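You operate a simulated robot arm through the tools that you are given. There is no shell and no other tool. Be economical: measure what you need, move in short steps, check, and stop when the job is done.

You run a simulated robot arm. Do the job below in one go: nothing can be reset, and whatever is moved stays where it is left.

## Task
Box the red roll in the green carton, label the flap KEEP and roll the label smooth.
Fine: fold the flap shut first; middle of the flap; label roller, put back. Set down upright: label roller. What is to be rubbed or washed off counts as gone when no trace of it is left.

The check looks at the end state, three seconds after you hand in, the way a careful person would. Anything else that was tipped, shoved, dropped, spilled or broken makes it a failure. Flat cloth is picked up by pressing the open fingertips on it (5 to 10 N) and closing them slowly along it; thin cloth reads only 2 to 8 mm in the jaws.

## Robot
A 7-joint arm with a two-finger gripper, hanging from a carriage that runs on a rail from [27, 2401] to [-5, -478] (x, y) and turns from -7.383 to 4.625 rad about z. Base frame: it is fixed where the carriage stands at the start and does not move with it; the origin is on the floor, on the carriage's upright axis, x ahead of it, y to its left, z up. Units: mm, rad, N and s.
With the tool pointing down near the work surface it reaches from about 100 to 420 mm from the robot's upright axis, wherever it stands. Its first joint turns from -2.897 to 2.897 rad. Places, roughly: carton [200, 0, 900]; green flap [0, 0, 1000]; top of the green flap [100, 0, 1000]. Payload 1.37 kg.
The TCP is the grasp point between the finger pads, 16 mm short of the fingertips. In the tool frame z runs along the fingers and y along their closing line. The gripper opens to 92 mm. The gripper's body begins 74 mm behind the TCP.
Orientation is told as [roll, pitch, yaw] about the base's x, y, z axes, in that order, counted from this pose: with the fingers straight down and closing along the base's y, the tool's x points along the base's -x, its y along +y and its z along -z.

## Interface
- The arm moves only by the tool jog_arm. Its arguments are lists of equal length, an entry for each row: "offset": the shift along the tool's x, y, z in m, a list of three; "angular": the turn, a rotation vector about the tool's x, y, z in rad, a list of three; "fingers": the finger opening in m, from 0 to 0.092. In form: {"offset": [[tx, ty, tz], ...], "angular": [[ax, ay, az], ...], "fingers": [fingers, ...]}. A call has 1 to 20 rows; each row shifts and turns the commanded pose from where the row before left it, along the tool's axes as they then stand. A row lasts 0.2 s, in which the tool goes at most 50 mm and 0.15 rad; a call with a longer step from one row to the next is refused whole, and so is a gripper value outside its range. Where a pose cannot be reached the arm comes as near as it can. A force on the tool above 40 N (or 10 N above the force at the start of the call, whichever is more), or a blocked arm, ends the call early, and 0.2 s more pass. Each finger halts on what it meets, pressing with about 26 N; the grip force reading is that of the motor and also rises with nothing between the fingers. The clock runs only during rows and for 0.2 s after the last one: add rows that do not move to give the fingers time. It gives the time, the measured TCP pose, the force on the tool (base axes), the opening and the grip force at its end, in the units of the frame above (readings bear some noise), with the torque about the TCP (base axes, N m) and any sound that the robot's microphone picked up.
- Cameras (640 x 400 px; columns grow to the right, rows downward): "scene" is now at [247.2, 7.3, 1768.5]; the picture's right is [-0.05, -1.00, 0.00], its down [-0.93, 0.05, -0.36] and it looks along [0.36, -0.02, -0.93] (base axes); focal length 214 px, centre (320, 200). "wrist" rides on the gripper at [71, 19, -111] in the tool frame; the picture's right is [-0.26, 0.97, 0.00], its down [-0.78, -0.21, -0.59] and it looks along [-0.57, -0.15, 0.81] (tool axes); focal length 280 px, centre (320, 200). There is no depth. A picture from a camera that has moved, and an enlarged one, comes with that camera's place and axes in the base frame and with its lens. The place of the scene camera against the robot may be out by one fixed shift of up to 18 mm in any direction.
- grab_frame(camera): a new picture of that camera. It takes no simulated time.
- raise_lower(by): slides the trunk up (or, below 0, down) by that many mm; the arm and the scene camera ride with it, the base frame stays. It gives what a move gives, with no picture.
- base_move(legs): drives the robot by 1 to 6 legs, each [ahead, left, turn to the left] in mm, mm and rad, along the robot's own axes; the way and the turn of a leg run together, so that a leg with both is an arc; at most 1500 mm and 3.142 rad a leg. The arm and the cameras ride along, it lands a little off, and it stops where it bumps. It keeps to its track: a leg is cut to what the track allows. It gives what a move gives.
- turn_head(pan, tilt): turns the head with the scene camera to pan (to the left, within 2.705 rad either way) and tilt (down, from -0.506 to 1.204), counted from straight ahead of the robot. It gives what a move gives.
- enlarge(camera, box): a new picture of the part [left, top, right, bottom] of that camera's present view, enlarged. It takes no simulated time.
- hand_in(): hands the job in; it is judged then, once.

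Work in short steps. Places have to be worked out from the pictures, the camera data and where the tool is seen: move nearer, look again, correct. Check each grasp and each placing, and mend what went wrong. You have 120 turns and 82 pictures in all, those below and enlarged ones among them. Open the gripper and draw the arm clear of the work before you hand the job in, unless the task says otherwise; then end with one line.

The tools are called after "Call:" by a JSON object that holds its "method" and its "body". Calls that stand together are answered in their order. jog_arm: Moves the arm, as the interface text tells. Its arguments: {"type":"object","properties":{"offset":{"type":"array","items":{"type":"array","items":{"type":"number"}}},"angular":{"type":"array","items":{"type":"array","items":{"type":"number"}}},"fingers":{"type":"array","items":{"type":"number"}}},"required":["offset","angular","fingers"]} The other tools are called the same way: raise_lower (by) slides the trunk up or down; base_move (legs) drives the base; turn_head (pan, tilt) turns the head that bears the scene camera; grab_frame (camera) takes a picture; enlarge (camera, box) takes an enlarged picture of a part of a camera's view; hand_in () hands the job in.

At the start:

```text
t: 0.0
tcp_pos: [296.5, -37.7, 999.5]
ee_rot: [0.0, -0.001, 0.0]
contact_force: [1.0, -0.2, 0.2]
moment: [-0.01, -0.01, 0.0]
gripper_width: 91.9
grip_force: 0.0
trunk travel left (down, up): [-600.0, 60.0]
robot x, y, heading: [-0.3, -0.3, 0.001]
head pan, tilt: [-0.049, 1.201]
```

scene: 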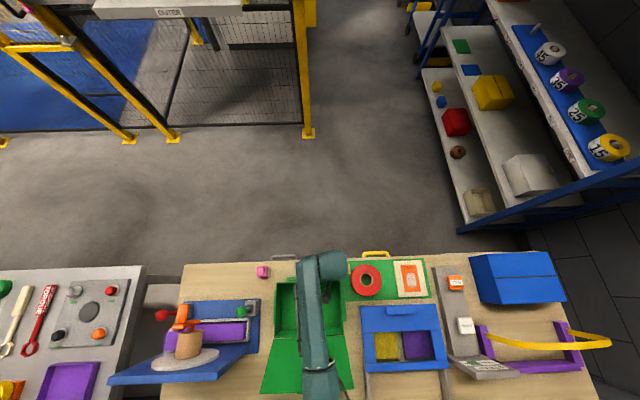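
wrist: 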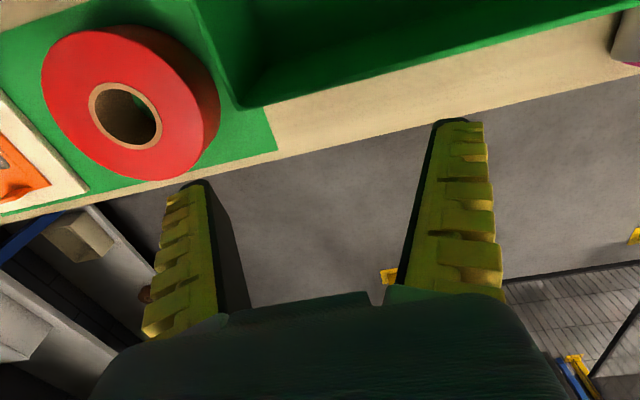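

The arm hides part of the bench. I take an enlarged look at the work area.

Call:
{"method": "enlarge", "body": {"camera": "scene", "box": [240, 240, 460, 400]}}

Call:
{"method": "enlarge", "body": {"camera": "scene", "box": [420, 240, 640, 400]}}

Call:
{"method": "enlarge", "body": {"camera": "scene", "box": [60, 240, 280, 400]}}

```text
2.50 times, centred on (350, 320) of scene
camera zoom: at [247.2, 7.3, 1768.5], right [-0.05, -1.0, 0.0], down [-0.93, 0.05, -0.36], along [0.36, -0.02, -0.93], focal length 536 px, centre (245, -100)
```

zoom: 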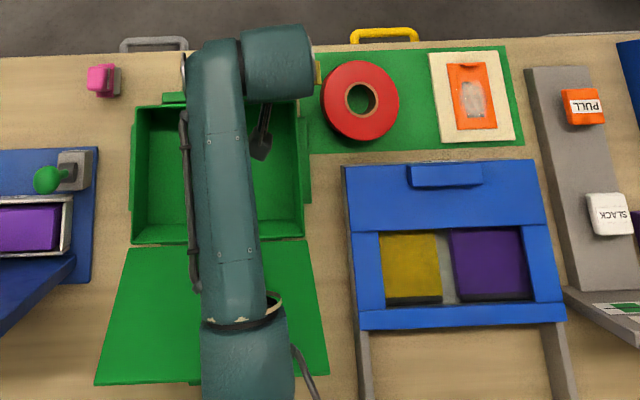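

```text
2.50 times, centred on (530, 320) of scene
camera zoom: at [247.2, 7.3, 1768.5], right [-0.05, -1.0, 0.0], down [-0.93, 0.05, -0.36], along [0.36, -0.02, -0.93], focal length 536 px, centre (-205, -100)
```

zoom: 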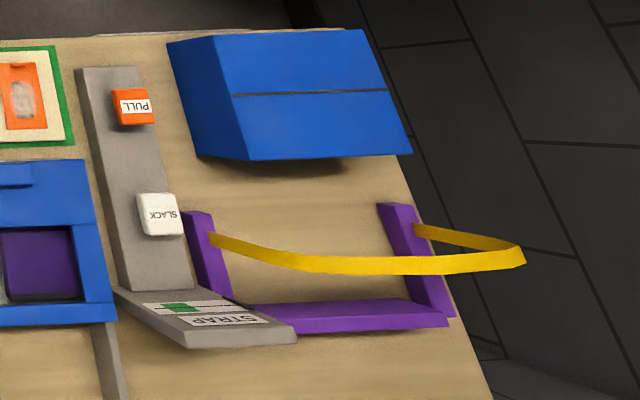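

```text
2.50 times, centred on (170, 320) of scene
camera zoom: at [247.2, 7.3, 1768.5], right [-0.05, -1.0, 0.0], down [-0.93, 0.05, -0.36], along [0.36, -0.02, -0.93], focal length 536 px, centre (695, -100)
```

zoom: 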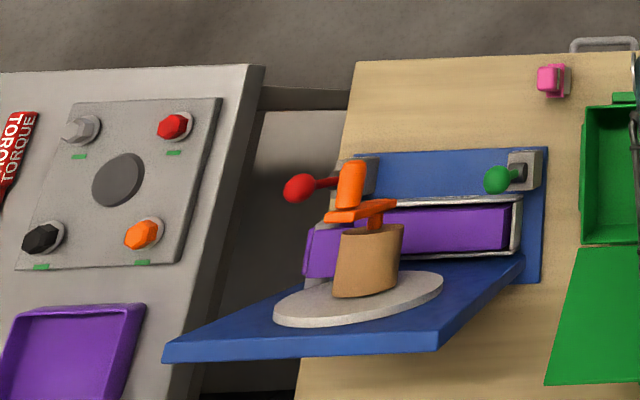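

I need to find the label and the label roller; looking left and right, and behind.

Call:
{"method": "turn_head", "body": {"pan": 1.3, "tilt": 0.7}}

Call:
{"method": "grab_frame", "body": {"camera": "scene"}}

Call:
{"method": "turn_head", "body": {"pan": -1.3, "tilt": 0.8}}

Call:
{"method": "grab_frame", "body": {"camera": "scene"}}

Call:
{"method": "turn_head", "body": {"pan": 2.7, "tilt": 0.8}}

Call:
{"method": "grab_frame", "body": {"camera": "scene"}}

```text
t: 1.5
tcp_pos: [297.0, -38.0, 999.9]
ee_rot: [0.0, 0.0, -0.002]
contact_force: [-1.0, 0.1, 0.5]
moment: [-0.01, 0.05, 0.01]
gripper_width: 91.8
grip_force: 0.1
trunk travel left (down, up): [-600.0, 60.0]
robot x, y, heading: [-0.2, -0.1, 0.0]
head pan, tilt: [1.3, 0.7]
```

```text
76 pictures are left
camera scene: at [214.2, 91.8, 1804.5], right [0.96, -0.27, 0.0], down [-0.17, -0.62, -0.76], along [0.2, 0.74, -0.64], focal length 214 px, centre (320, 200)
```

scene: 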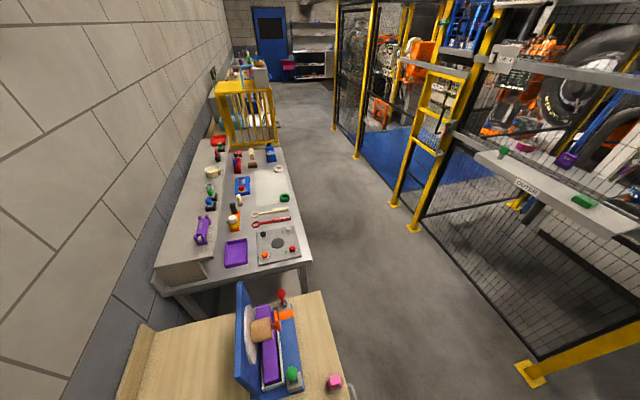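

```text
t: 3.8
tcp_pos: [296.7, -37.8, 1000.1]
ee_rot: [0.0, 0.0, 0.0]
contact_force: [-0.3, 0.6, 1.1]
moment: [-0.01, -0.02, -0.02]
gripper_width: 91.9
grip_force: 0.1
trunk travel left (down, up): [-600.0, 60.0]
robot x, y, heading: [-0.7, -2.2, 0.002]
head pan, tilt: [-1.3, 0.799]
```

```text
75 pictures are left
camera scene: at [213.0, -67.7, 1796.3], right [-0.96, -0.27, 0.0], down [-0.19, 0.69, -0.7], along [0.19, -0.67, -0.72], focal length 214 px, centre (320, 200)
```

scene: 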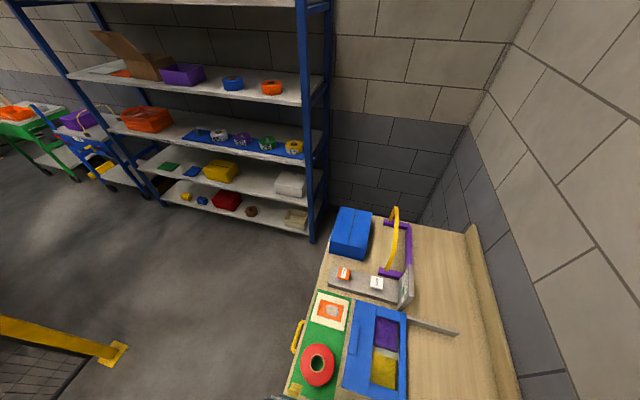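

```text
t: 7.1
tcp_pos: [295.4, -37.8, 1000.6]
ee_rot: [-0.001, 0.0, 0.0]
contact_force: [0.6, 0.1, 0.0]
moment: [-0.01, 0.04, 0.02]
gripper_width: 91.7
grip_force: 0.0
trunk travel left (down, up): [-600.0, 60.0]
robot x, y, heading: [-0.2, 2.6, 0.002]
head pan, tilt: [2.7, 0.799]
```

```text
74 pictures are left
camera scene: at [118.5, 44.5, 1796.3], right [0.43, 0.9, 0.0], down [0.65, -0.31, -0.7], along [-0.63, 0.3, -0.72], focal length 214 px, centre (320, 200)
```

scene: 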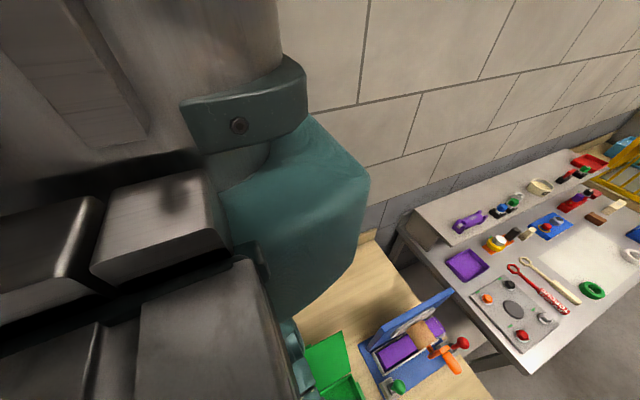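

Many stations along the rail. I zoom in on the left bench from here before moving.

Call:
{"method": "turn_head", "body": {"pan": 1.3, "tilt": 0.9}}

Call:
{"method": "enlarge", "body": {"camera": "scene", "box": [140, 60, 320, 240]}}

Call:
{"method": "turn_head", "body": {"pan": 1.3, "tilt": 0.4}}

Call:
{"method": "enlarge", "body": {"camera": "scene", "box": [140, 80, 340, 280]}}

```text
t: 8.6
tcp_pos: [297.6, -38.2, 999.5]
ee_rot: [0.0, -0.001, -0.002]
contact_force: [-0.2, 0.0, -0.2]
moment: [0.02, -0.01, 0.0]
gripper_width: 92.0
grip_force: 0.0
trunk travel left (down, up): [-600.0, 60.0]
robot x, y, heading: [0.3, -1.7, -0.002]
head pan, tilt: [1.3, 0.901]
```

```text
2.22 times, centred on (230, 150) of scene
camera zoom: at [211.5, 82.8, 1788.4], right [0.96, -0.27, 0.0], down [-0.21, -0.76, -0.62], along [0.17, 0.6, -0.78], focal length 477 px, centre (520, 311)
```

zoom: 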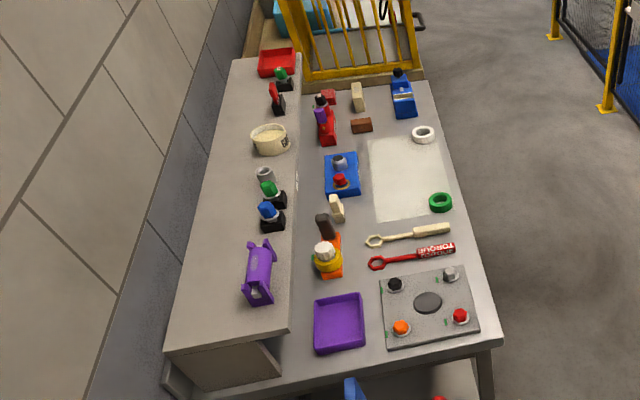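

```text
t: 9.6
tcp_pos: [296.7, -38.3, 999.2]
ee_rot: [0.0, 0.0, -0.001]
contact_force: [-0.5, 0.0, 0.3]
moment: [0.0, 0.0, 0.02]
gripper_width: 91.7
grip_force: 0.0
trunk travel left (down, up): [-600.0, 60.0]
robot x, y, heading: [4.5, 2.0, 0.001]
head pan, tilt: [1.3, 0.4]
```

```text
2.00 times, centred on (240, 180) of scene
camera zoom: at [216.2, 99.3, 1831.3], right [0.96, -0.27, 0.0], down [-0.1, -0.38, -0.92], along [0.25, 0.89, -0.39], focal length 429 px, centre (480, 240)
```

zoom: 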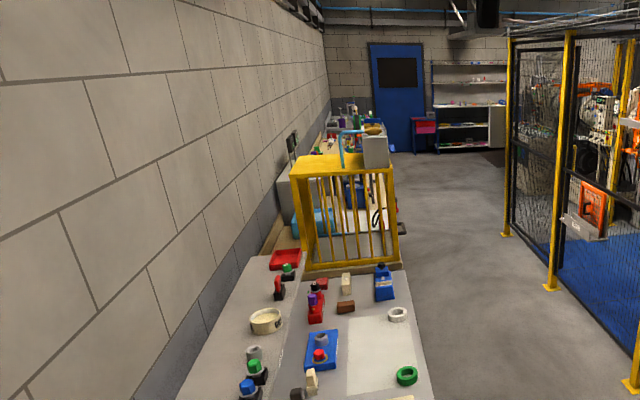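

I raise the arm clear, then drive left along the rail with the head looking at the benches.

Call:
{"method": "jog_arm", "body": {"offset": [[0, 0, -0.05], [0, 0, -0.05], [0, 0, -0.05], [0, 0, -0.05], [0, 0, -0.04]], "angular": [[0, 0, 0], [0, 0, 0], [0, 0, 0], [0, 0, 0], [0, 0, 0]], "fingers": [0.092, 0.092, 0.092, 0.092, 0.092]}}

Call:
{"method": "base_move", "body": {"legs": [[0, 700, 0]]}}

Call:
{"method": "turn_head", "body": {"pan": 1.0, "tilt": 1.0}}

Call:
{"method": "grab_frame", "body": {"camera": "scene"}}

```text
t: 10.8
tcp_pos: [296.7, -36.7, 1239.6]
ee_rot: [0.0, 0.003, -0.001]
contact_force: [0.3, 0.2, 0.2]
moment: [0.01, 0.01, 0.01]
gripper_width: 91.7
grip_force: 0.1
trunk travel left (down, up): [-600.0, 60.0]
robot x, y, heading: [2.6, 4.0, -0.003]
head pan, tilt: [1.3, 0.4]
```

```text
t: 14.6
tcp_pos: [304.5, 665.8, 1238.8]
ee_rot: [0.0, 0.0, -0.014]
contact_force: [-0.1, 0.8, -0.3]
moment: [0.02, -0.02, 0.0]
gripper_width: 92.0
grip_force: 0.0
trunk travel left (down, up): [-600.0, 60.0]
robot x, y, heading: [13.7, 705.1, -0.013]
head pan, tilt: [1.3, 0.4]
```

```text
t: 15.6
tcp_pos: [304.9, 664.6, 1240.3]
ee_rot: [0.0, -0.001, -0.013]
contact_force: [0.1, -0.1, 0.0]
moment: [0.0, 0.01, 0.0]
gripper_width: 92.0
grip_force: 0.1
trunk travel left (down, up): [-600.0, 60.0]
robot x, y, heading: [8.5, 710.3, -0.016]
head pan, tilt: [1.0, 1.0]
```

```text
71 pictures are left
camera scene: at [237.8, 770.6, 1781.2], right [0.83, -0.55, 0.0], down [-0.46, -0.7, -0.54], along [0.3, 0.45, -0.84], focal length 214 px, centre (320, 200)
```

scene: 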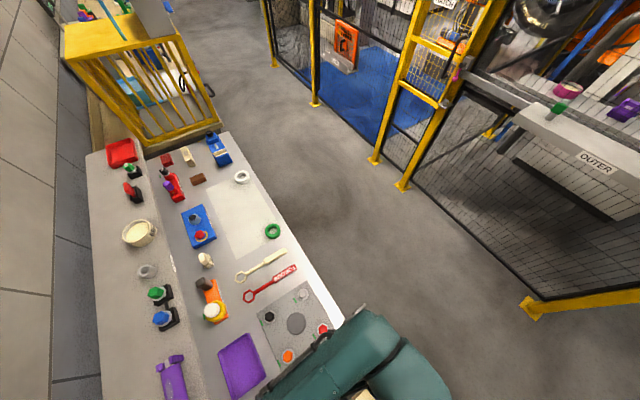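

I zoom on the bench items to identify a label or roller.

Call:
{"method": "enlarge", "body": {"camera": "scene", "box": [80, 130, 300, 270]}}

Call:
{"method": "enlarge", "body": {"camera": "scene", "box": [80, 250, 300, 400]}}

Call:
{"method": "base_move", "body": {"legs": [[0, 1000, 0]]}}

Call:
{"method": "grab_frame", "body": {"camera": "scene"}}

```text
2.86 times, centred on (190, 200) of scene
camera zoom: at [237.8, 770.6, 1781.2], right [0.83, -0.55, 0.0], down [-0.46, -0.7, -0.54], along [0.3, 0.45, -0.84], focal length 613 px, centre (691, 200)
```

zoom: 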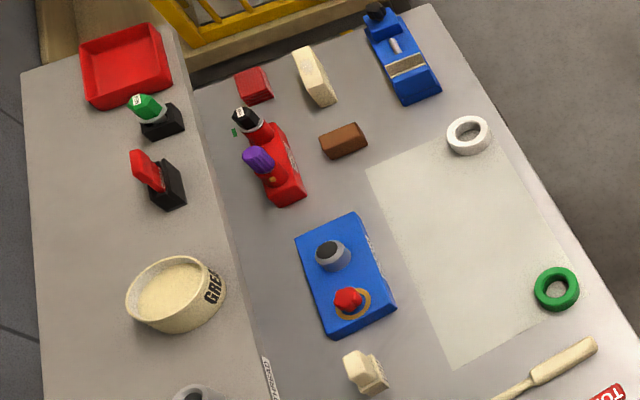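

```text
2.67 times, centred on (190, 325) of scene
camera zoom: at [237.8, 770.6, 1781.2], right [0.83, -0.55, 0.0], down [-0.46, -0.7, -0.54], along [0.3, 0.45, -0.84], focal length 572 px, centre (667, -133)
```

zoom: 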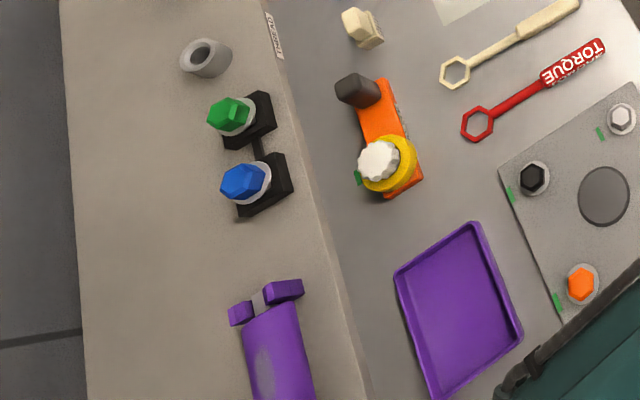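

```text
t: 20.8
tcp_pos: [317.3, 1665.8, 1239.9]
ee_rot: [0.0, 0.0, -0.015]
contact_force: [0.0, 0.3, 0.6]
moment: [0.0, -0.01, 0.0]
gripper_width: 92.0
grip_force: 0.0
trunk travel left (down, up): [-600.0, 60.0]
robot x, y, heading: [17.5, 1705.8, -0.013]
head pan, tilt: [1.0, 1.0]
```

```text
68 pictures are left
camera scene: at [249.2, 1771.1, 1781.1], right [0.83, -0.55, 0.0], down [-0.47, -0.7, -0.54], along [0.3, 0.45, -0.84], focal length 214 px, centre (320, 200)
```

scene: 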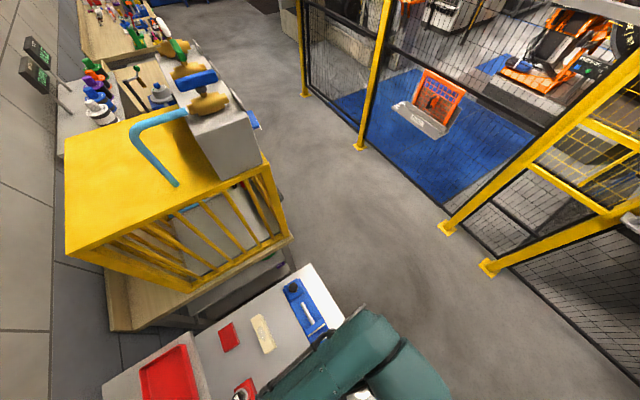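

I zoom on the far area before going further.

Call:
{"method": "turn_head", "body": {"pan": 1.2, "tilt": 0.6}}

Call:
{"method": "enlarge", "body": {"camera": "scene", "box": [60, 60, 380, 340]}}

```text
t: 21.7
tcp_pos: [317.0, 1665.0, 1240.1]
ee_rot: [-0.001, 0.0, -0.016]
contact_force: [0.2, -0.4, -0.2]
moment: [0.0, -0.04, 0.01]
gripper_width: 91.7
grip_force: 0.1
trunk travel left (down, up): [-600.0, 60.0]
robot x, y, heading: [18.0, 1705.2, -0.015]
head pan, tilt: [1.201, 0.6]
```

```text
1.43 times, centred on (220, 200) of scene
camera zoom: at [244.0, 1795.0, 1813.1], right [0.93, -0.38, 0.0], down [-0.21, -0.52, -0.82], along [0.31, 0.76, -0.57], focal length 306 px, centre (463, 200)
```

zoom: 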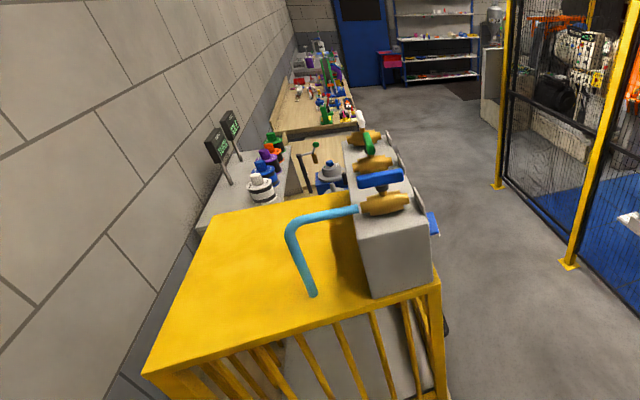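

The far end looks unrelated. I return to the first bench and inspect it closely from a clear angle.

Call:
{"method": "base_move", "body": {"legs": [[0, -1400, 0]]}}

Call:
{"method": "turn_head", "body": {"pan": -0.9, "tilt": 1.1}}

Call:
{"method": "grab_frame", "body": {"camera": "scene"}}

```text
t: 28.7
tcp_pos: [299.3, 258.0, 1239.4]
ee_rot: [0.001, 0.001, -0.042]
contact_force: [-0.2, 0.1, -0.2]
moment: [-0.01, 0.0, 0.04]
gripper_width: 92.0
grip_force: 0.0
trunk travel left (down, up): [-600.0, 60.0]
robot x, y, heading: [6.6, 305.6, -0.043]
head pan, tilt: [1.201, 0.6]
```

```text
t: 30.7
tcp_pos: [299.4, 257.4, 1240.7]
ee_rot: [0.0, 0.0, -0.041]
contact_force: [-0.2, 0.2, -0.5]
moment: [-0.01, 0.02, 0.0]
gripper_width: 92.1
grip_force: 0.0
trunk travel left (down, up): [-600.0, 60.0]
robot x, y, heading: [6.4, 302.4, -0.037]
head pan, tilt: [-0.901, 1.1]
```

```text
66 pictures are left
camera scene: at [231.8, 256.3, 1774.5], right [-0.81, -0.59, 0.0], down [-0.52, 0.72, -0.45], along [0.27, -0.37, -0.89], focal length 214 px, centre (320, 200)
```

scene: 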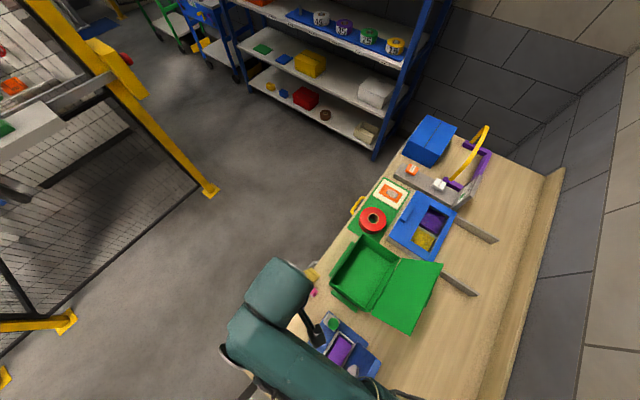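

Zooming on the carton and neighbours from here.

Call:
{"method": "enlarge", "body": {"camera": "scene", "box": [300, 160, 460, 340]}}

Call:
{"method": "base_move", "body": {"legs": [[0, -680, 0]]}}

Call:
{"method": "turn_head", "body": {"pan": 0.9, "tilt": 1.1}}

Call:
{"method": "enlarge", "body": {"camera": "scene", "box": [40, 100, 400, 400]}}

```text
2.22 times, centred on (380, 250) of scene
camera zoom: at [231.8, 256.3, 1774.5], right [-0.81, -0.59, 0.0], down [-0.52, 0.72, -0.45], along [0.27, -0.37, -0.89], focal length 477 px, centre (187, 89)
```

zoom: 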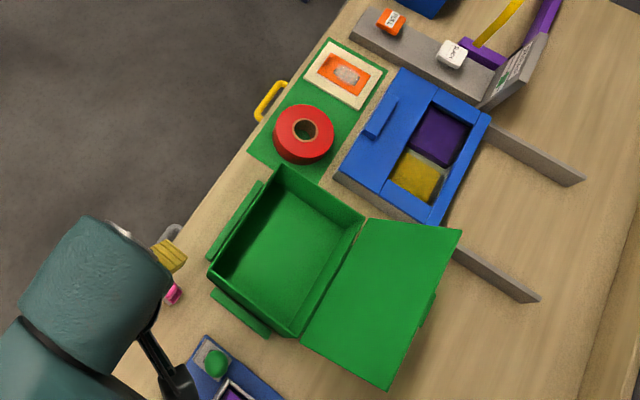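

```text
t: 34.4
tcp_pos: [291.5, -421.4, 1240.0]
ee_rot: [0.001, 0.0, -0.033]
contact_force: [0.2, -0.7, -0.1]
moment: [0.01, 0.0, 0.01]
gripper_width: 92.0
grip_force: 0.1
trunk travel left (down, up): [-600.0, 60.0]
robot x, y, heading: [-5.9, -376.0, -0.034]
head pan, tilt: [-0.901, 1.1]
```

```text
t: 36.2
tcp_pos: [292.8, -420.5, 1241.1]
ee_rot: [0.0, 0.0, -0.033]
contact_force: [-0.3, 0.7, 1.1]
moment: [0.02, -0.03, 0.0]
gripper_width: 91.9
grip_force: 0.0
trunk travel left (down, up): [-600.0, 60.0]
robot x, y, heading: [-2.6, -376.7, -0.032]
head pan, tilt: [0.901, 1.1]
```

```text
1.33 times, centred on (220, 250) of scene
camera zoom: at [227.9, -323.5, 1774.5], right [0.76, -0.65, 0.0], down [-0.58, -0.68, -0.45], along [0.29, 0.35, -0.89], focal length 286 px, centre (453, 133)
```

zoom: 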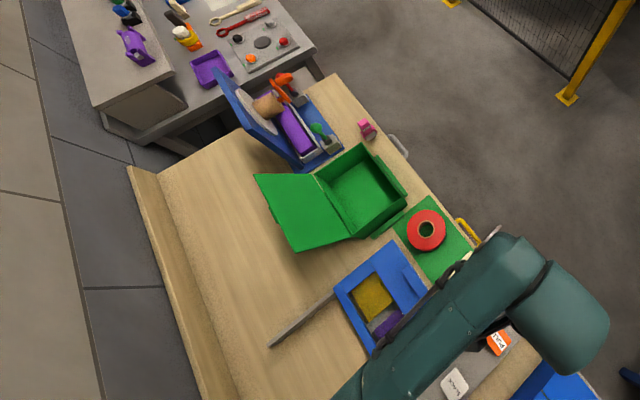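

The bench's front has handles (drawers?). I zoom on the left blue fixture with the orange handled thing, and look at the front edge.

Call:
{"method": "enlarge", "body": {"camera": "scene", "box": [150, 130, 290, 240]}}

Call:
{"method": "turn_head", "body": {"pan": -0.3, "tilt": 1.2}}

Call:
{"method": "grab_frame", "body": {"camera": "scene"}}

Call:
{"method": "grab_frame", "body": {"camera": "wrist"}}

```text
3.64 times, centred on (220, 185) of scene
camera zoom: at [227.9, -323.5, 1774.5], right [0.76, -0.65, 0.0], down [-0.58, -0.68, -0.45], along [0.29, 0.35, -0.89], focal length 780 px, centre (684, 254)
```

zoom: 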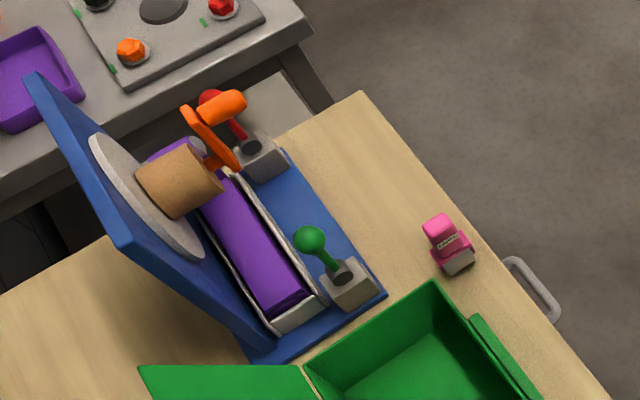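

```text
t: 37.6
tcp_pos: [291.2, -421.1, 1239.9]
ee_rot: [0.001, 0.0, -0.033]
contact_force: [0.4, -0.6, 0.6]
moment: [0.0, 0.0, 0.01]
gripper_width: 91.8
grip_force: 0.1
trunk travel left (down, up): [-600.0, 60.0]
robot x, y, heading: [-6.9, -376.8, -0.031]
head pan, tilt: [-0.3, 1.201]
```

```text
62 pictures are left
camera scene: at [239.9, -389.9, 1768.5], right [-0.33, -0.95, 0.0], down [-0.88, 0.3, -0.36], along [0.34, -0.12, -0.93], focal length 214 px, centre (320, 200)
```

scene: 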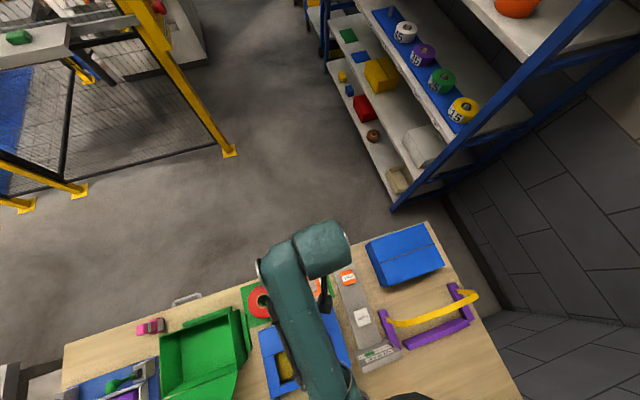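

```text
61 pictures are left
camera wrist: at [221.5, -399.7, 1351.4], right [0.29, 0.96, 0.0], down [0.77, -0.24, 0.59], along [0.56, -0.17, -0.81], focal length 280 px, centre (320, 200)
```

wrist: 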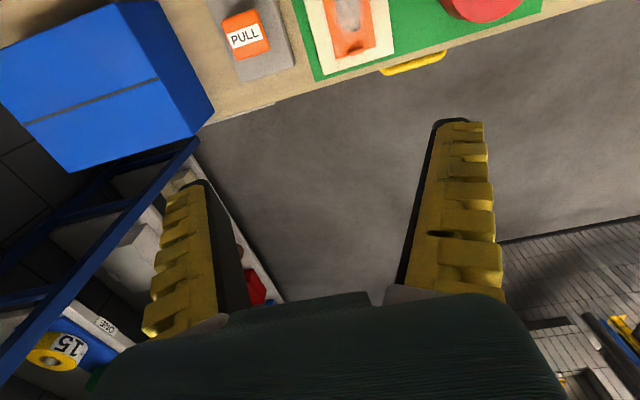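

The pink object near the front edge carries text; I zoom on it, and on the handles.

Call:
{"method": "enlarge", "body": {"camera": "scene", "box": [130, 285, 210, 345]}}

```text
6.67 times, centred on (170, 315) of scene
camera zoom: at [239.9, -389.9, 1768.5], right [-0.33, -0.95, 0.0], down [-0.88, 0.3, -0.36], along [0.34, -0.12, -0.93], focal length 1430 px, centre (1320, -567)
```

zoom: 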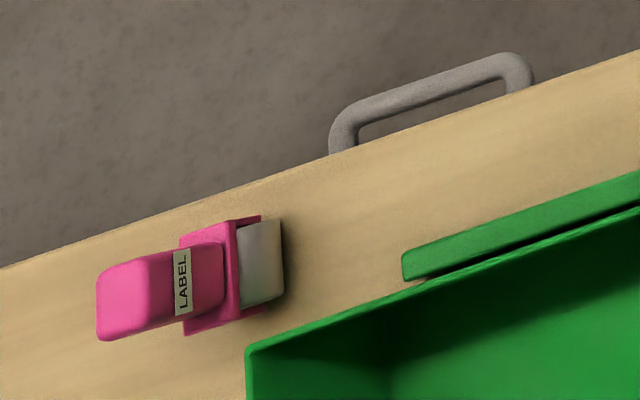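

Pink is the LABEL roller. Now I check the card on the green mat with the wrist camera.

Call:
{"method": "base_move", "body": {"legs": [[0, 200, 0.033]]}}

Call:
{"method": "jog_arm", "body": {"offset": [[0.05, 0, 0], [0.04, 0, 0.05]], "angular": [[0, 0, 0], [0, 0, 0]], "fingers": [0.092, 0.092]}}

Call:
{"method": "grab_frame", "body": {"camera": "wrist"}}

```text
t: 39.3
tcp_pos: [294.2, -205.4, 1241.0]
ee_rot: [0.001, 0.001, 0.001]
contact_force: [-0.6, -0.3, 0.0]
moment: [0.0, 0.01, 0.02]
gripper_width: 91.7
grip_force: 0.1
trunk travel left (down, up): [-600.0, 60.0]
robot x, y, heading: [-4.4, -169.4, -0.002]
head pan, tilt: [-0.3, 1.201]
```

```text
refused: row 2 steps farther than a row can; nothing moved
```

```text
59 pictures are left
camera wrist: at [224.5, -187.7, 1351.4], right [0.26, 0.96, 0.0], down [0.78, -0.21, 0.59], along [0.57, -0.15, -0.81], focal length 280 px, centre (320, 200)
```

wrist: 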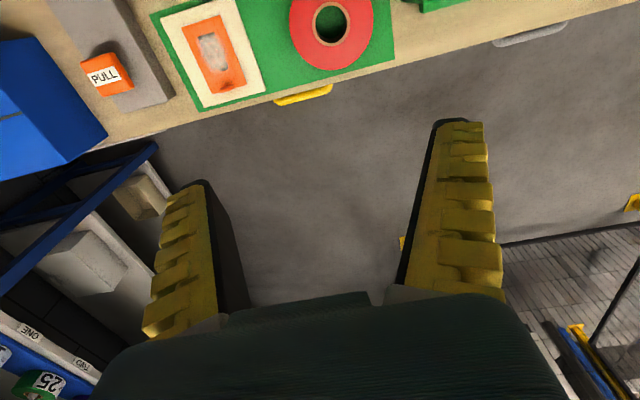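

Zoom on the card.

Call:
{"method": "enlarge", "body": {"camera": "wrist", "box": [150, 0, 280, 110]}}

Call:
{"method": "turn_head", "body": {"pan": 0.3, "tilt": 1.2}}

Call:
{"method": "enlarge", "body": {"camera": "scene", "box": [150, 220, 400, 400]}}

```text
3.64 times, centred on (215, 55) of wrist
camera zoom: at [224.5, -187.7, 1351.4], right [0.26, 0.96, 0.0], down [0.78, -0.21, 0.59], along [0.57, -0.15, -0.81], focal length 1020 px, centre (702, 727)
```

zoom: 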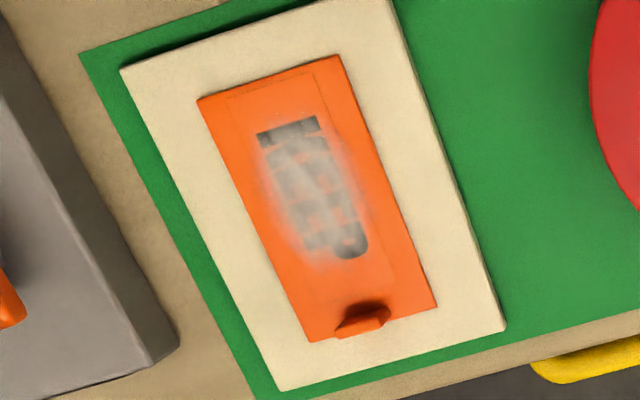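

```text
t: 40.3
tcp_pos: [295.1, -205.6, 1239.7]
ee_rot: [0.001, 0.001, 0.0]
contact_force: [0.2, 0.2, -0.5]
moment: [0.0, 0.0, -0.01]
gripper_width: 91.9
grip_force: 0.2
trunk travel left (down, up): [-600.0, 60.0]
robot x, y, heading: [-3.3, -172.1, -0.001]
head pan, tilt: [0.3, 1.201]
```

```text
2.22 times, centred on (275, 310) of scene
camera zoom: at [242.9, -144.0, 1768.5], right [0.29, -0.96, 0.0], down [-0.89, -0.27, -0.36], along [0.35, 0.11, -0.93], focal length 477 px, centre (420, -44)
```

zoom: 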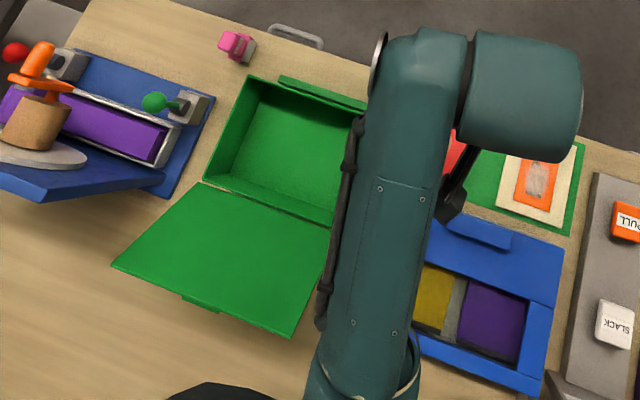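

The orange label on its liner has smeared text. I bring the wrist camera closer to read it.

Call:
{"method": "jog_arm", "body": {"offset": [[0.0115, -0.019, 0.0357], [0.0115, -0.019, 0.0357], [0.0115, -0.019, 0.0357], [0.0115, -0.019, 0.0357], [0.0115, -0.019, 0.0357], [0.0115, -0.019, 0.0357], [0.0115, -0.019, 0.0357], [0, 0, 0]], "angular": [[0, 0, 0], [0, 0, 0], [0, 0, 0], [0, 0, 0], [0, 0, 0], [0, 0, 0], [0, 0, 0], [0, 0, 0]], "fingers": [0.092, 0.092, 0.092, 0.092, 0.092, 0.092, 0.092, 0.092]}}

Call:
{"method": "grab_frame", "body": {"camera": "wrist"}}

```text
t: 42.1
tcp_pos: [215.6, -338.5, 988.8]
ee_rot: [-0.001, 0.0, 0.001]
contact_force: [-1.0, 0.5, 0.3]
moment: [-0.02, 0.01, -0.01]
gripper_width: 91.8
grip_force: 0.0
trunk travel left (down, up): [-600.0, 60.0]
robot x, y, heading: [-2.8, -171.2, 0.004]
head pan, tilt: [0.3, 1.201]
```

```text
56 pictures are left
camera wrist: at [143.5, -320.0, 1100.8], right [0.26, 0.96, 0.0], down [0.78, -0.21, 0.59], along [0.57, -0.15, -0.81], focal length 280 px, centre (320, 200)
```

wrist: 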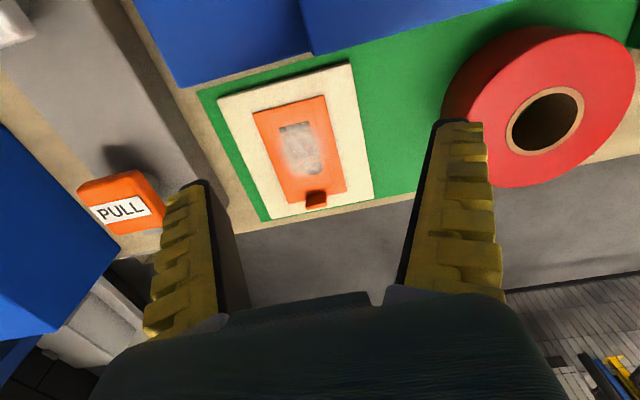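

Call:
{"method": "enlarge", "body": {"camera": "wrist", "box": [240, 80, 360, 220]}}

```text
2.86 times, centred on (300, 150) of wrist
camera zoom: at [143.5, -320.0, 1100.8], right [0.26, 0.96, 0.0], down [0.78, -0.21, 0.59], along [0.57, -0.15, -0.81], focal length 801 px, centre (377, 343)
```

zoom: 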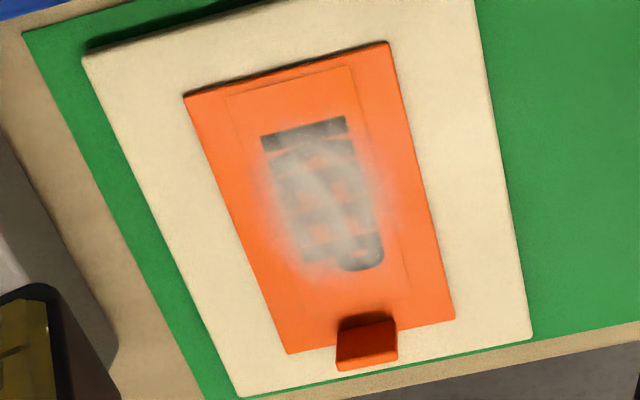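

The smeared label on the liner is the only label candidate. I now move over the red roll for a better fix on its place and size.

Call:
{"method": "jog_arm", "body": {"offset": [[-0.0105, 0.04, 0], [-0.0105, 0.04, 0], [-0.0105, 0.04, 0], [-0.0105, 0.04, 0], [0, 0, 0]], "angular": [[0, 0, 0], [0, 0, 0], [0, 0, 0], [0, 0, 0], [0, 0, 0]], "fingers": [0.092, 0.092, 0.092, 0.092, 0.092]}}

Call:
{"method": "grab_frame", "body": {"camera": "wrist"}}

```text
t: 43.3
tcp_pos: [256.3, -179.0, 990.2]
ee_rot: [0.0, 0.001, 0.0]
contact_force: [-0.6, 0.5, -0.2]
moment: [0.02, 0.01, -0.01]
gripper_width: 91.7
grip_force: 0.0
trunk travel left (down, up): [-600.0, 60.0]
robot x, y, heading: [-1.1, -173.1, 0.001]
head pan, tilt: [0.3, 1.201]
```

```text
54 pictures are left
camera wrist: at [185.1, -160.0, 1101.4], right [0.26, 0.96, 0.0], down [0.78, -0.21, 0.59], along [0.57, -0.15, -0.81], focal length 280 px, centre (320, 200)
```

wrist: 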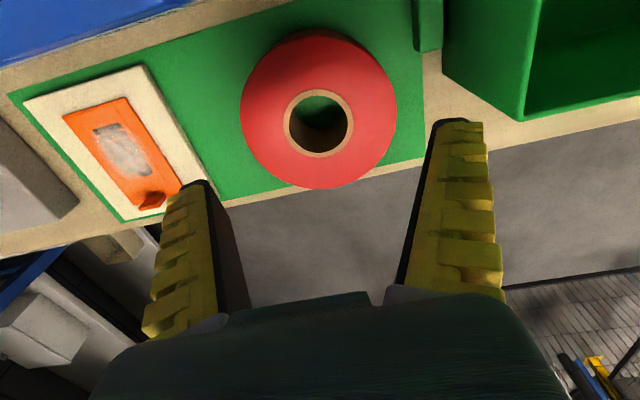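

Roll: centre about (257, -179), top z≈900, outer Ø≈115, hole Ø≈49. I'll grip its wall on the -y side with one finger in the hole; first align and look.

Call:
{"method": "jog_arm", "body": {"offset": [[0, -0.02, 0], [0, -0.02, 0.02], [0, 0, 0.02], [0, 0, 0], [0, 0, 0]], "angular": [[0, 0, 0], [0, 0, 0], [0, 0, 0], [0, 0, 0], [0, 0, 0]], "fingers": [0.055, 0.055, 0.055, 0.055, 0.055]}}

Call:
{"method": "grab_frame", "body": {"camera": "wrist"}}

```text
t: 44.5
tcp_pos: [257.0, -219.9, 950.4]
ee_rot: [0.0, 0.0, -0.001]
contact_force: [-0.5, -0.1, -0.2]
moment: [0.03, 0.02, -0.02]
gripper_width: 57.7
grip_force: 2.0
trunk travel left (down, up): [-600.0, 60.0]
robot x, y, heading: [-4.2, -168.1, -0.001]
head pan, tilt: [0.3, 1.201]
```

```text
53 pictures are left
camera wrist: at [186.8, -201.5, 1061.7], right [0.26, 0.96, 0.0], down [0.78, -0.21, 0.59], along [0.57, -0.15, -0.81], focal length 280 px, centre (320, 200)
```

wrist: 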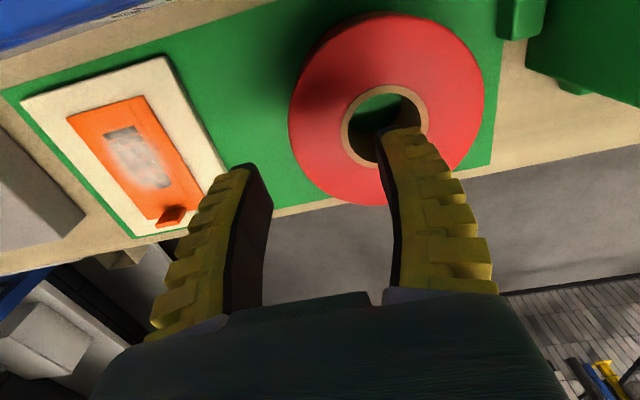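

Alignment looks right (hole centre ≈ x 256, y -178). Descending in small steps, watching force.

Call:
{"method": "jog_arm", "body": {"offset": [[0, 0, 0.015], [0, 0, 0.015], [0, 0, 0.01], [0, 0, 0.01], [0, 0, 0]], "angular": [[0, 0, 0], [0, 0, 0], [0, 0, 0], [0, 0, 0], [0, 0, 0]], "fingers": [0.058, 0.058, 0.058, 0.058, 0.058]}}

Call:
{"method": "grab_frame", "body": {"camera": "wrist"}}

```text
t: 45.7
tcp_pos: [256.6, -219.4, 901.3]
ee_rot: [0.001, 0.001, 0.0]
contact_force: [-0.8, 0.0, -1.0]
moment: [0.0, -0.02, 0.02]
gripper_width: 60.7
grip_force: 2.0
trunk travel left (down, up): [-600.0, 60.0]
robot x, y, heading: [0.4, -174.8, 0.001]
head pan, tilt: [0.3, 1.201]
```

```text
52 pictures are left
camera wrist: at [185.3, -201.3, 1012.1], right [0.26, 0.96, 0.0], down [0.78, -0.21, 0.59], along [0.57, -0.15, -0.81], focal length 280 px, centre (320, 200)
```

wrist: 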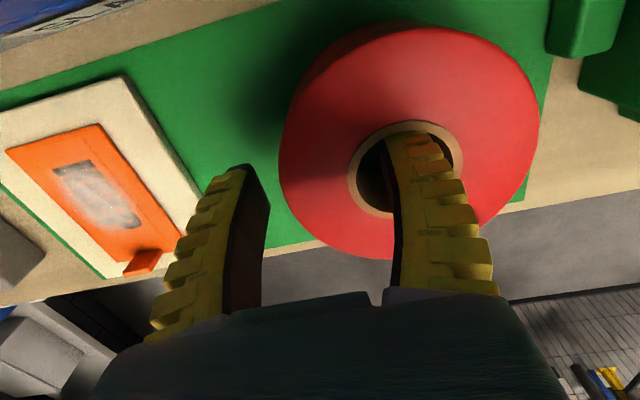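

The finger enters the hole. Going on down slowly until just above the mat.

Call:
{"method": "jog_arm", "body": {"offset": [[0, 0, 0.007], [0, 0, 0.007], [0, 0, 0.006], [0, 0, 0]], "angular": [[0, 0, 0], [0, 0, 0], [0, 0, 0], [0, 0, 0]], "fingers": [0.058, 0.058, 0.058, 0.058]}}

Call:
{"method": "grab_frame", "body": {"camera": "wrist"}}

```text
t: 46.7
tcp_pos: [255.2, -220.8, 879.7]
ee_rot: [0.0, -0.002, 0.0]
contact_force: [-0.7, 0.0, 0.6]
moment: [0.0, -0.03, 0.0]
gripper_width: 60.8
grip_force: 1.9
trunk travel left (down, up): [-600.0, 60.0]
robot x, y, heading: [-4.4, -173.5, -0.001]
head pan, tilt: [0.3, 1.201]
```

```text
51 pictures are left
camera wrist: at [185.3, -201.5, 991.9], right [0.26, 0.96, 0.0], down [0.78, -0.21, 0.59], along [0.57, -0.15, -0.81], focal length 280 px, centre (320, 200)
```

wrist: 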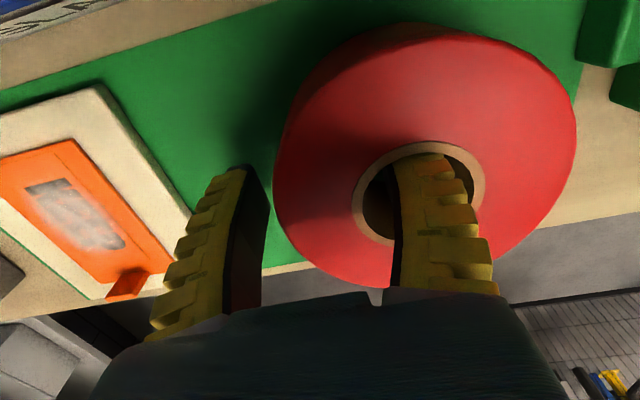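

No contact yet; a bit lower, then close.

Call:
{"method": "jog_arm", "body": {"offset": [[0, 0, 0.004], [0, 0, 0.004], [0, 0, 0.003], [0, 0, 0]], "angular": [[0, 0, 0], [0, 0, 0], [0, 0, 0], [0, 0, 0]], "fingers": [0.058, 0.058, 0.058, 0.058]}}

```text
t: 47.7
tcp_pos: [257.4, -219.2, 868.7]
ee_rot: [-0.001, 0.0, 0.0]
contact_force: [-0.2, -0.2, -0.1]
moment: [-0.01, 0.02, -0.03]
gripper_width: 60.8
grip_force: 1.6
trunk travel left (down, up): [-600.0, 60.0]
robot x, y, heading: [-4.0, -174.6, 0.003]
head pan, tilt: [0.3, 1.201]
```

Closing on the wall.

Call:
{"method": "jog_arm", "body": {"offset": [[0, 0, 0], [0, 0, 0], [0, 0, 0], [0, 0, 0], [0, 0, 0]], "angular": [[0, 0, 0], [0, 0, 0], [0, 0, 0], [0, 0, 0], [0, 0, 0]], "fingers": [0.045, 0.035, 0.025, 0.02, 0.02]}}

Call:
{"method": "grab_frame", "body": {"camera": "wrist"}}

```text
t: 48.9
tcp_pos: [258.8, -220.0, 868.4]
ee_rot: [0.0, -0.001, 0.0]
contact_force: [3.0, -0.8, 4.0]
moment: [-0.01, -0.31, 0.02]
gripper_width: 31.9
grip_force: 26.2
trunk travel left (down, up): [-600.0, 60.0]
robot x, y, heading: [-4.9, -169.5, 0.002]
head pan, tilt: [0.3, 1.201]
```

```text
50 pictures are left
camera wrist: at [187.3, -201.1, 980.6], right [0.26, 0.97, 0.0], down [0.78, -0.21, 0.59], along [0.57, -0.15, -0.81], focal length 280 px, centre (320, 200)
```

wrist: 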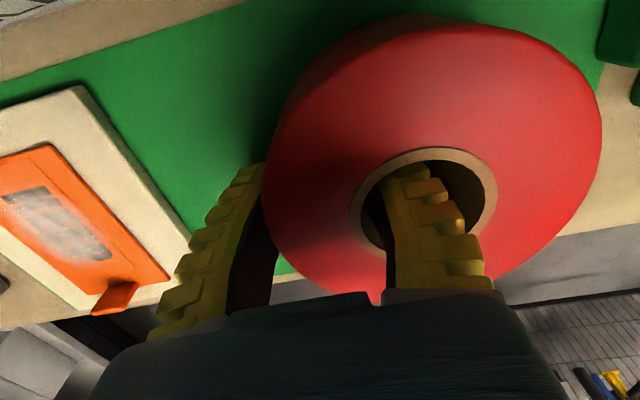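

Gripped (31.9 mm). Lifting and checking.

Call:
{"method": "jog_arm", "body": {"offset": [[0, 0, -0.01], [0, 0, -0.02], [0, 0, -0.03], [0, 0, -0.03], [0, 0, -0.03], [0, 0, -0.03], [0, 0, 0]], "angular": [[0, 0, 0], [0, 0, 0], [0, 0, 0], [0, 0, 0], [0, 0, 0], [0, 0, 0], [0, 0, 0]], "fingers": [0.02, 0.02, 0.02, 0.02, 0.02, 0.02, 0.02]}}

Call:
{"method": "turn_head", "body": {"pan": 0.6, "tilt": 1.2}}

Call:
{"method": "grab_frame", "body": {"camera": "scene"}}

Call:
{"method": "grab_frame", "body": {"camera": "wrist"}}

```text
t: 50.5
tcp_pos: [256.0, -219.6, 1019.5]
ee_rot: [0.0, -0.002, 0.0]
contact_force: [-0.2, -0.4, -3.7]
moment: [-0.13, 0.0, -0.03]
gripper_width: 31.0
grip_force: 26.5
trunk travel left (down, up): [-600.0, 60.0]
robot x, y, heading: [-3.8, -173.0, 0.001]
head pan, tilt: [0.3, 1.201]
```

```text
t: 51.3
tcp_pos: [254.9, -220.8, 1019.3]
ee_rot: [0.001, -0.001, 0.0]
contact_force: [0.3, 0.4, -4.4]
moment: [-0.15, 0.01, 0.02]
gripper_width: 30.5
grip_force: 26.0
trunk travel left (down, up): [-600.0, 60.0]
robot x, y, heading: [-2.5, -173.0, 0.003]
head pan, tilt: [0.6, 1.201]
```

```text
49 pictures are left
camera scene: at [235.6, -129.0, 1768.5], right [0.56, -0.83, 0.0], down [-0.77, -0.53, -0.36], along [0.3, 0.2, -0.93], focal length 214 px, centre (320, 200)
```

scene: 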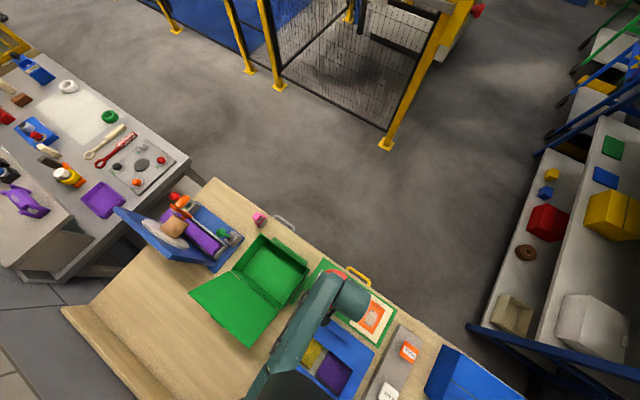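

```text
48 pictures are left
camera wrist: at [184.6, -201.0, 1130.3], right [0.26, 0.96, 0.0], down [0.78, -0.21, 0.59], along [0.57, -0.15, -0.81], focal length 280 px, centre (320, 200)
```

wrist: 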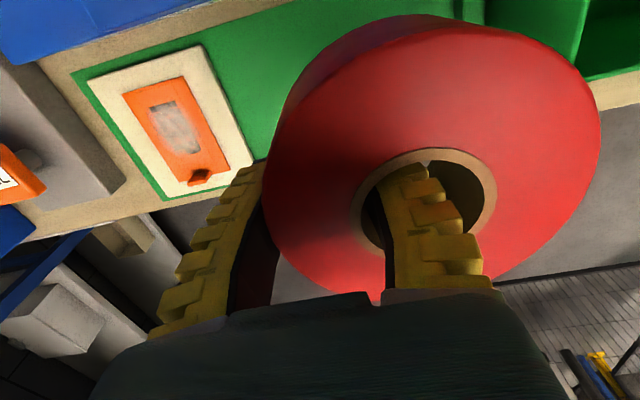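

Held well. Zooming on the carton for its corners.

Call:
{"method": "enlarge", "body": {"camera": "scene", "box": [180, 200, 330, 350]}}

```text
2.67 times, centred on (255, 275) of scene
camera zoom: at [235.6, -129.0, 1768.5], right [0.56, -0.83, 0.0], down [-0.77, -0.53, -0.36], along [0.3, 0.2, -0.93], focal length 572 px, centre (493, 0)
```

zoom: 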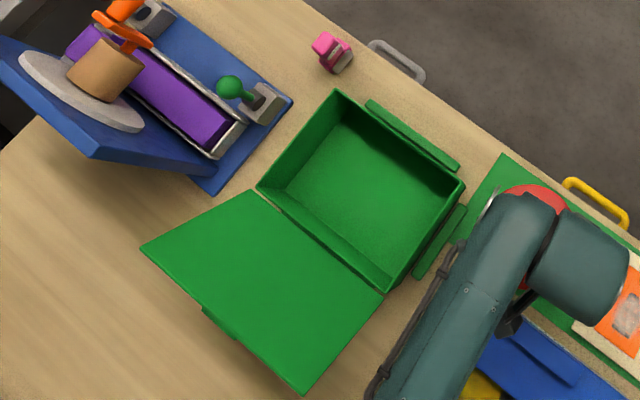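

Carton rim spans about x 89–256, y −72–166. I move the roll over its middle (TCP ≈ 172, 7) and check.

Call:
{"method": "jog_arm", "body": {"offset": [[0.0, 0.038, 0], [0.01, 0.038, 0], [0.018, 0.038, 0], [0.018, 0.038, 0], [0.018, 0.038, 0], [0.018, 0.037, 0], [0, 0, 0], [0, 0, 0]], "angular": [[0, 0, 0], [0, 0, 0], [0, 0, 0], [0, 0, 0], [0, 0, 0], [0, 0, 0], [0, 0, 0], [0, 0, 0]], "fingers": [0.02, 0.02, 0.02, 0.02, 0.02, 0.02, 0.02, 0.02]}}

Call:
{"method": "grab_frame", "body": {"camera": "wrist"}}

Call:
{"method": "enlarge", "body": {"camera": "scene", "box": [180, 200, 330, 350]}}

```text
t: 53.1
tcp_pos: [173.2, 7.5, 1018.6]
ee_rot: [0.001, 0.001, 0.0]
contact_force: [0.2, 0.4, -4.4]
moment: [-0.13, 0.01, 0.02]
gripper_width: 29.9
grip_force: 25.7
trunk travel left (down, up): [-600.0, 60.0]
robot x, y, heading: [-2.5, -170.0, 0.002]
head pan, tilt: [0.6, 1.201]
```

```text
46 pictures are left
camera wrist: at [103.2, 25.8, 1130.1], right [0.26, 0.96, 0.0], down [0.78, -0.21, 0.59], along [0.57, -0.16, -0.81], focal length 280 px, centre (320, 200)
```

wrist: 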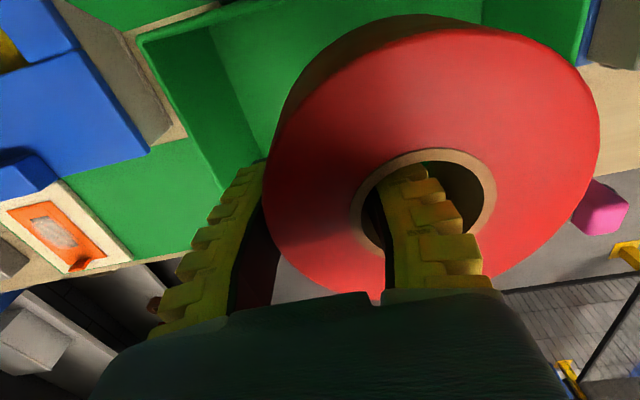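

```text
2.67 times, centred on (255, 275) of scene
camera zoom: at [235.6, -129.0, 1768.5], right [0.56, -0.83, 0.0], down [-0.77, -0.53, -0.36], along [0.3, 0.2, -0.93], focal length 572 px, centre (493, 0)
```

zoom: 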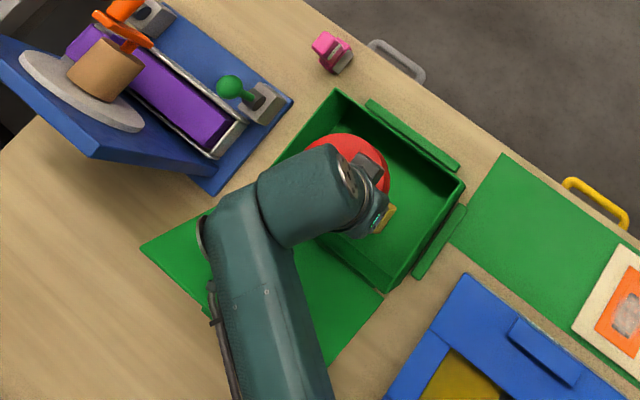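

Roll is over the middle of the carton. Lowering till it touches the floor.

Call:
{"method": "jog_arm", "body": {"offset": [[0, 0, 0.02], [0, 0, 0.02], [0, 0, 0.02], [0, 0, 0.02], [0, 0, 0.02], [0, 0, 0.015], [0, 0, 0.01], [0, 0, 0.006], [0, 0, 0]], "angular": [[0, 0, 0], [0, 0, 0], [0, 0, 0], [0, 0, 0], [0, 0, 0], [0, 0, 0], [0, 0, 0], [0, 0, 0], [0, 0, 0]], "fingers": [0.02, 0.02, 0.02, 0.02, 0.02, 0.02, 0.02, 0.02, 0.02]}}

```text
t: 55.1
tcp_pos: [173.9, 7.0, 888.3]
ee_rot: [-0.002, 0.001, 0.001]
contact_force: [-0.1, -0.1, -3.8]
moment: [-0.14, -0.02, 0.03]
gripper_width: 29.9
grip_force: 25.4
trunk travel left (down, up): [-600.0, 60.0]
robot x, y, heading: [-2.5, -167.9, -0.003]
head pan, tilt: [0.6, 1.201]
```

Call:
{"method": "jog_arm", "body": {"offset": [[0, 0, 0.004], [0, 0, 0.004], [0, 0, 0.003], [0, 0, 0.003], [0, 0, 0]], "angular": [[0, 0, 0], [0, 0, 0], [0, 0, 0], [0, 0, 0], [0, 0, 0]], "fingers": [0.02, 0.02, 0.02, 0.02, 0.02]}}

```text
t: 56.3
tcp_pos: [175.8, 7.3, 874.5]
ee_rot: [0.0, -0.002, -0.001]
contact_force: [-2.3, -2.8, 5.6]
moment: [0.1, -0.45, 0.0]
gripper_width: 29.7
grip_force: 25.7
trunk travel left (down, up): [-600.0, 60.0]
robot x, y, heading: [-0.6, -167.6, -0.003]
head pan, tilt: [0.6, 1.201]
```

Contact with the floor at TCP z≈874. Opening gently and rising.

Call:
{"method": "jog_arm", "body": {"offset": [[0, 0, 0], [0, 0, 0], [0, 0, 0], [0, 0, 0], [0, 0, -0.02], [0, 0, -0.03], [0, 0, -0.04], [0, 0, -0.045], [0, 0, -0.045], [0, 0, 0]], "angular": [[0, 0, 0], [0, 0, 0], [0, 0, 0], [0, 0, 0], [0, 0, 0], [0, 0, 0], [0, 0, 0], [0, 0, 0], [0, 0, 0], [0, 0, 0]], "fingers": [0.04, 0.05, 0.055, 0.055, 0.055, 0.055, 0.055, 0.055, 0.055, 0.055]}}

Call:
{"method": "grab_frame", "body": {"camera": "wrist"}}

```text
t: 58.5
tcp_pos: [173.9, 4.7, 1054.4]
ee_rot: [-0.001, 0.001, 0.0]
contact_force: [0.1, -0.1, 1.2]
moment: [0.0, 0.02, 0.0]
gripper_width: 57.8
grip_force: 2.5
trunk travel left (down, up): [-600.0, 60.0]
robot x, y, heading: [-0.1, -169.0, 0.002]
head pan, tilt: [0.6, 1.201]
```

```text
44 pictures are left
camera wrist: at [102.9, 23.6, 1166.0], right [0.26, 0.96, 0.0], down [0.78, -0.21, 0.59], along [0.57, -0.15, -0.81], focal length 280 px, centre (320, 200)
```

wrist: 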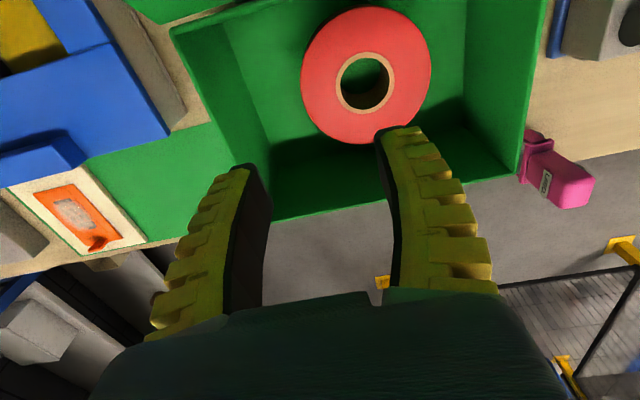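

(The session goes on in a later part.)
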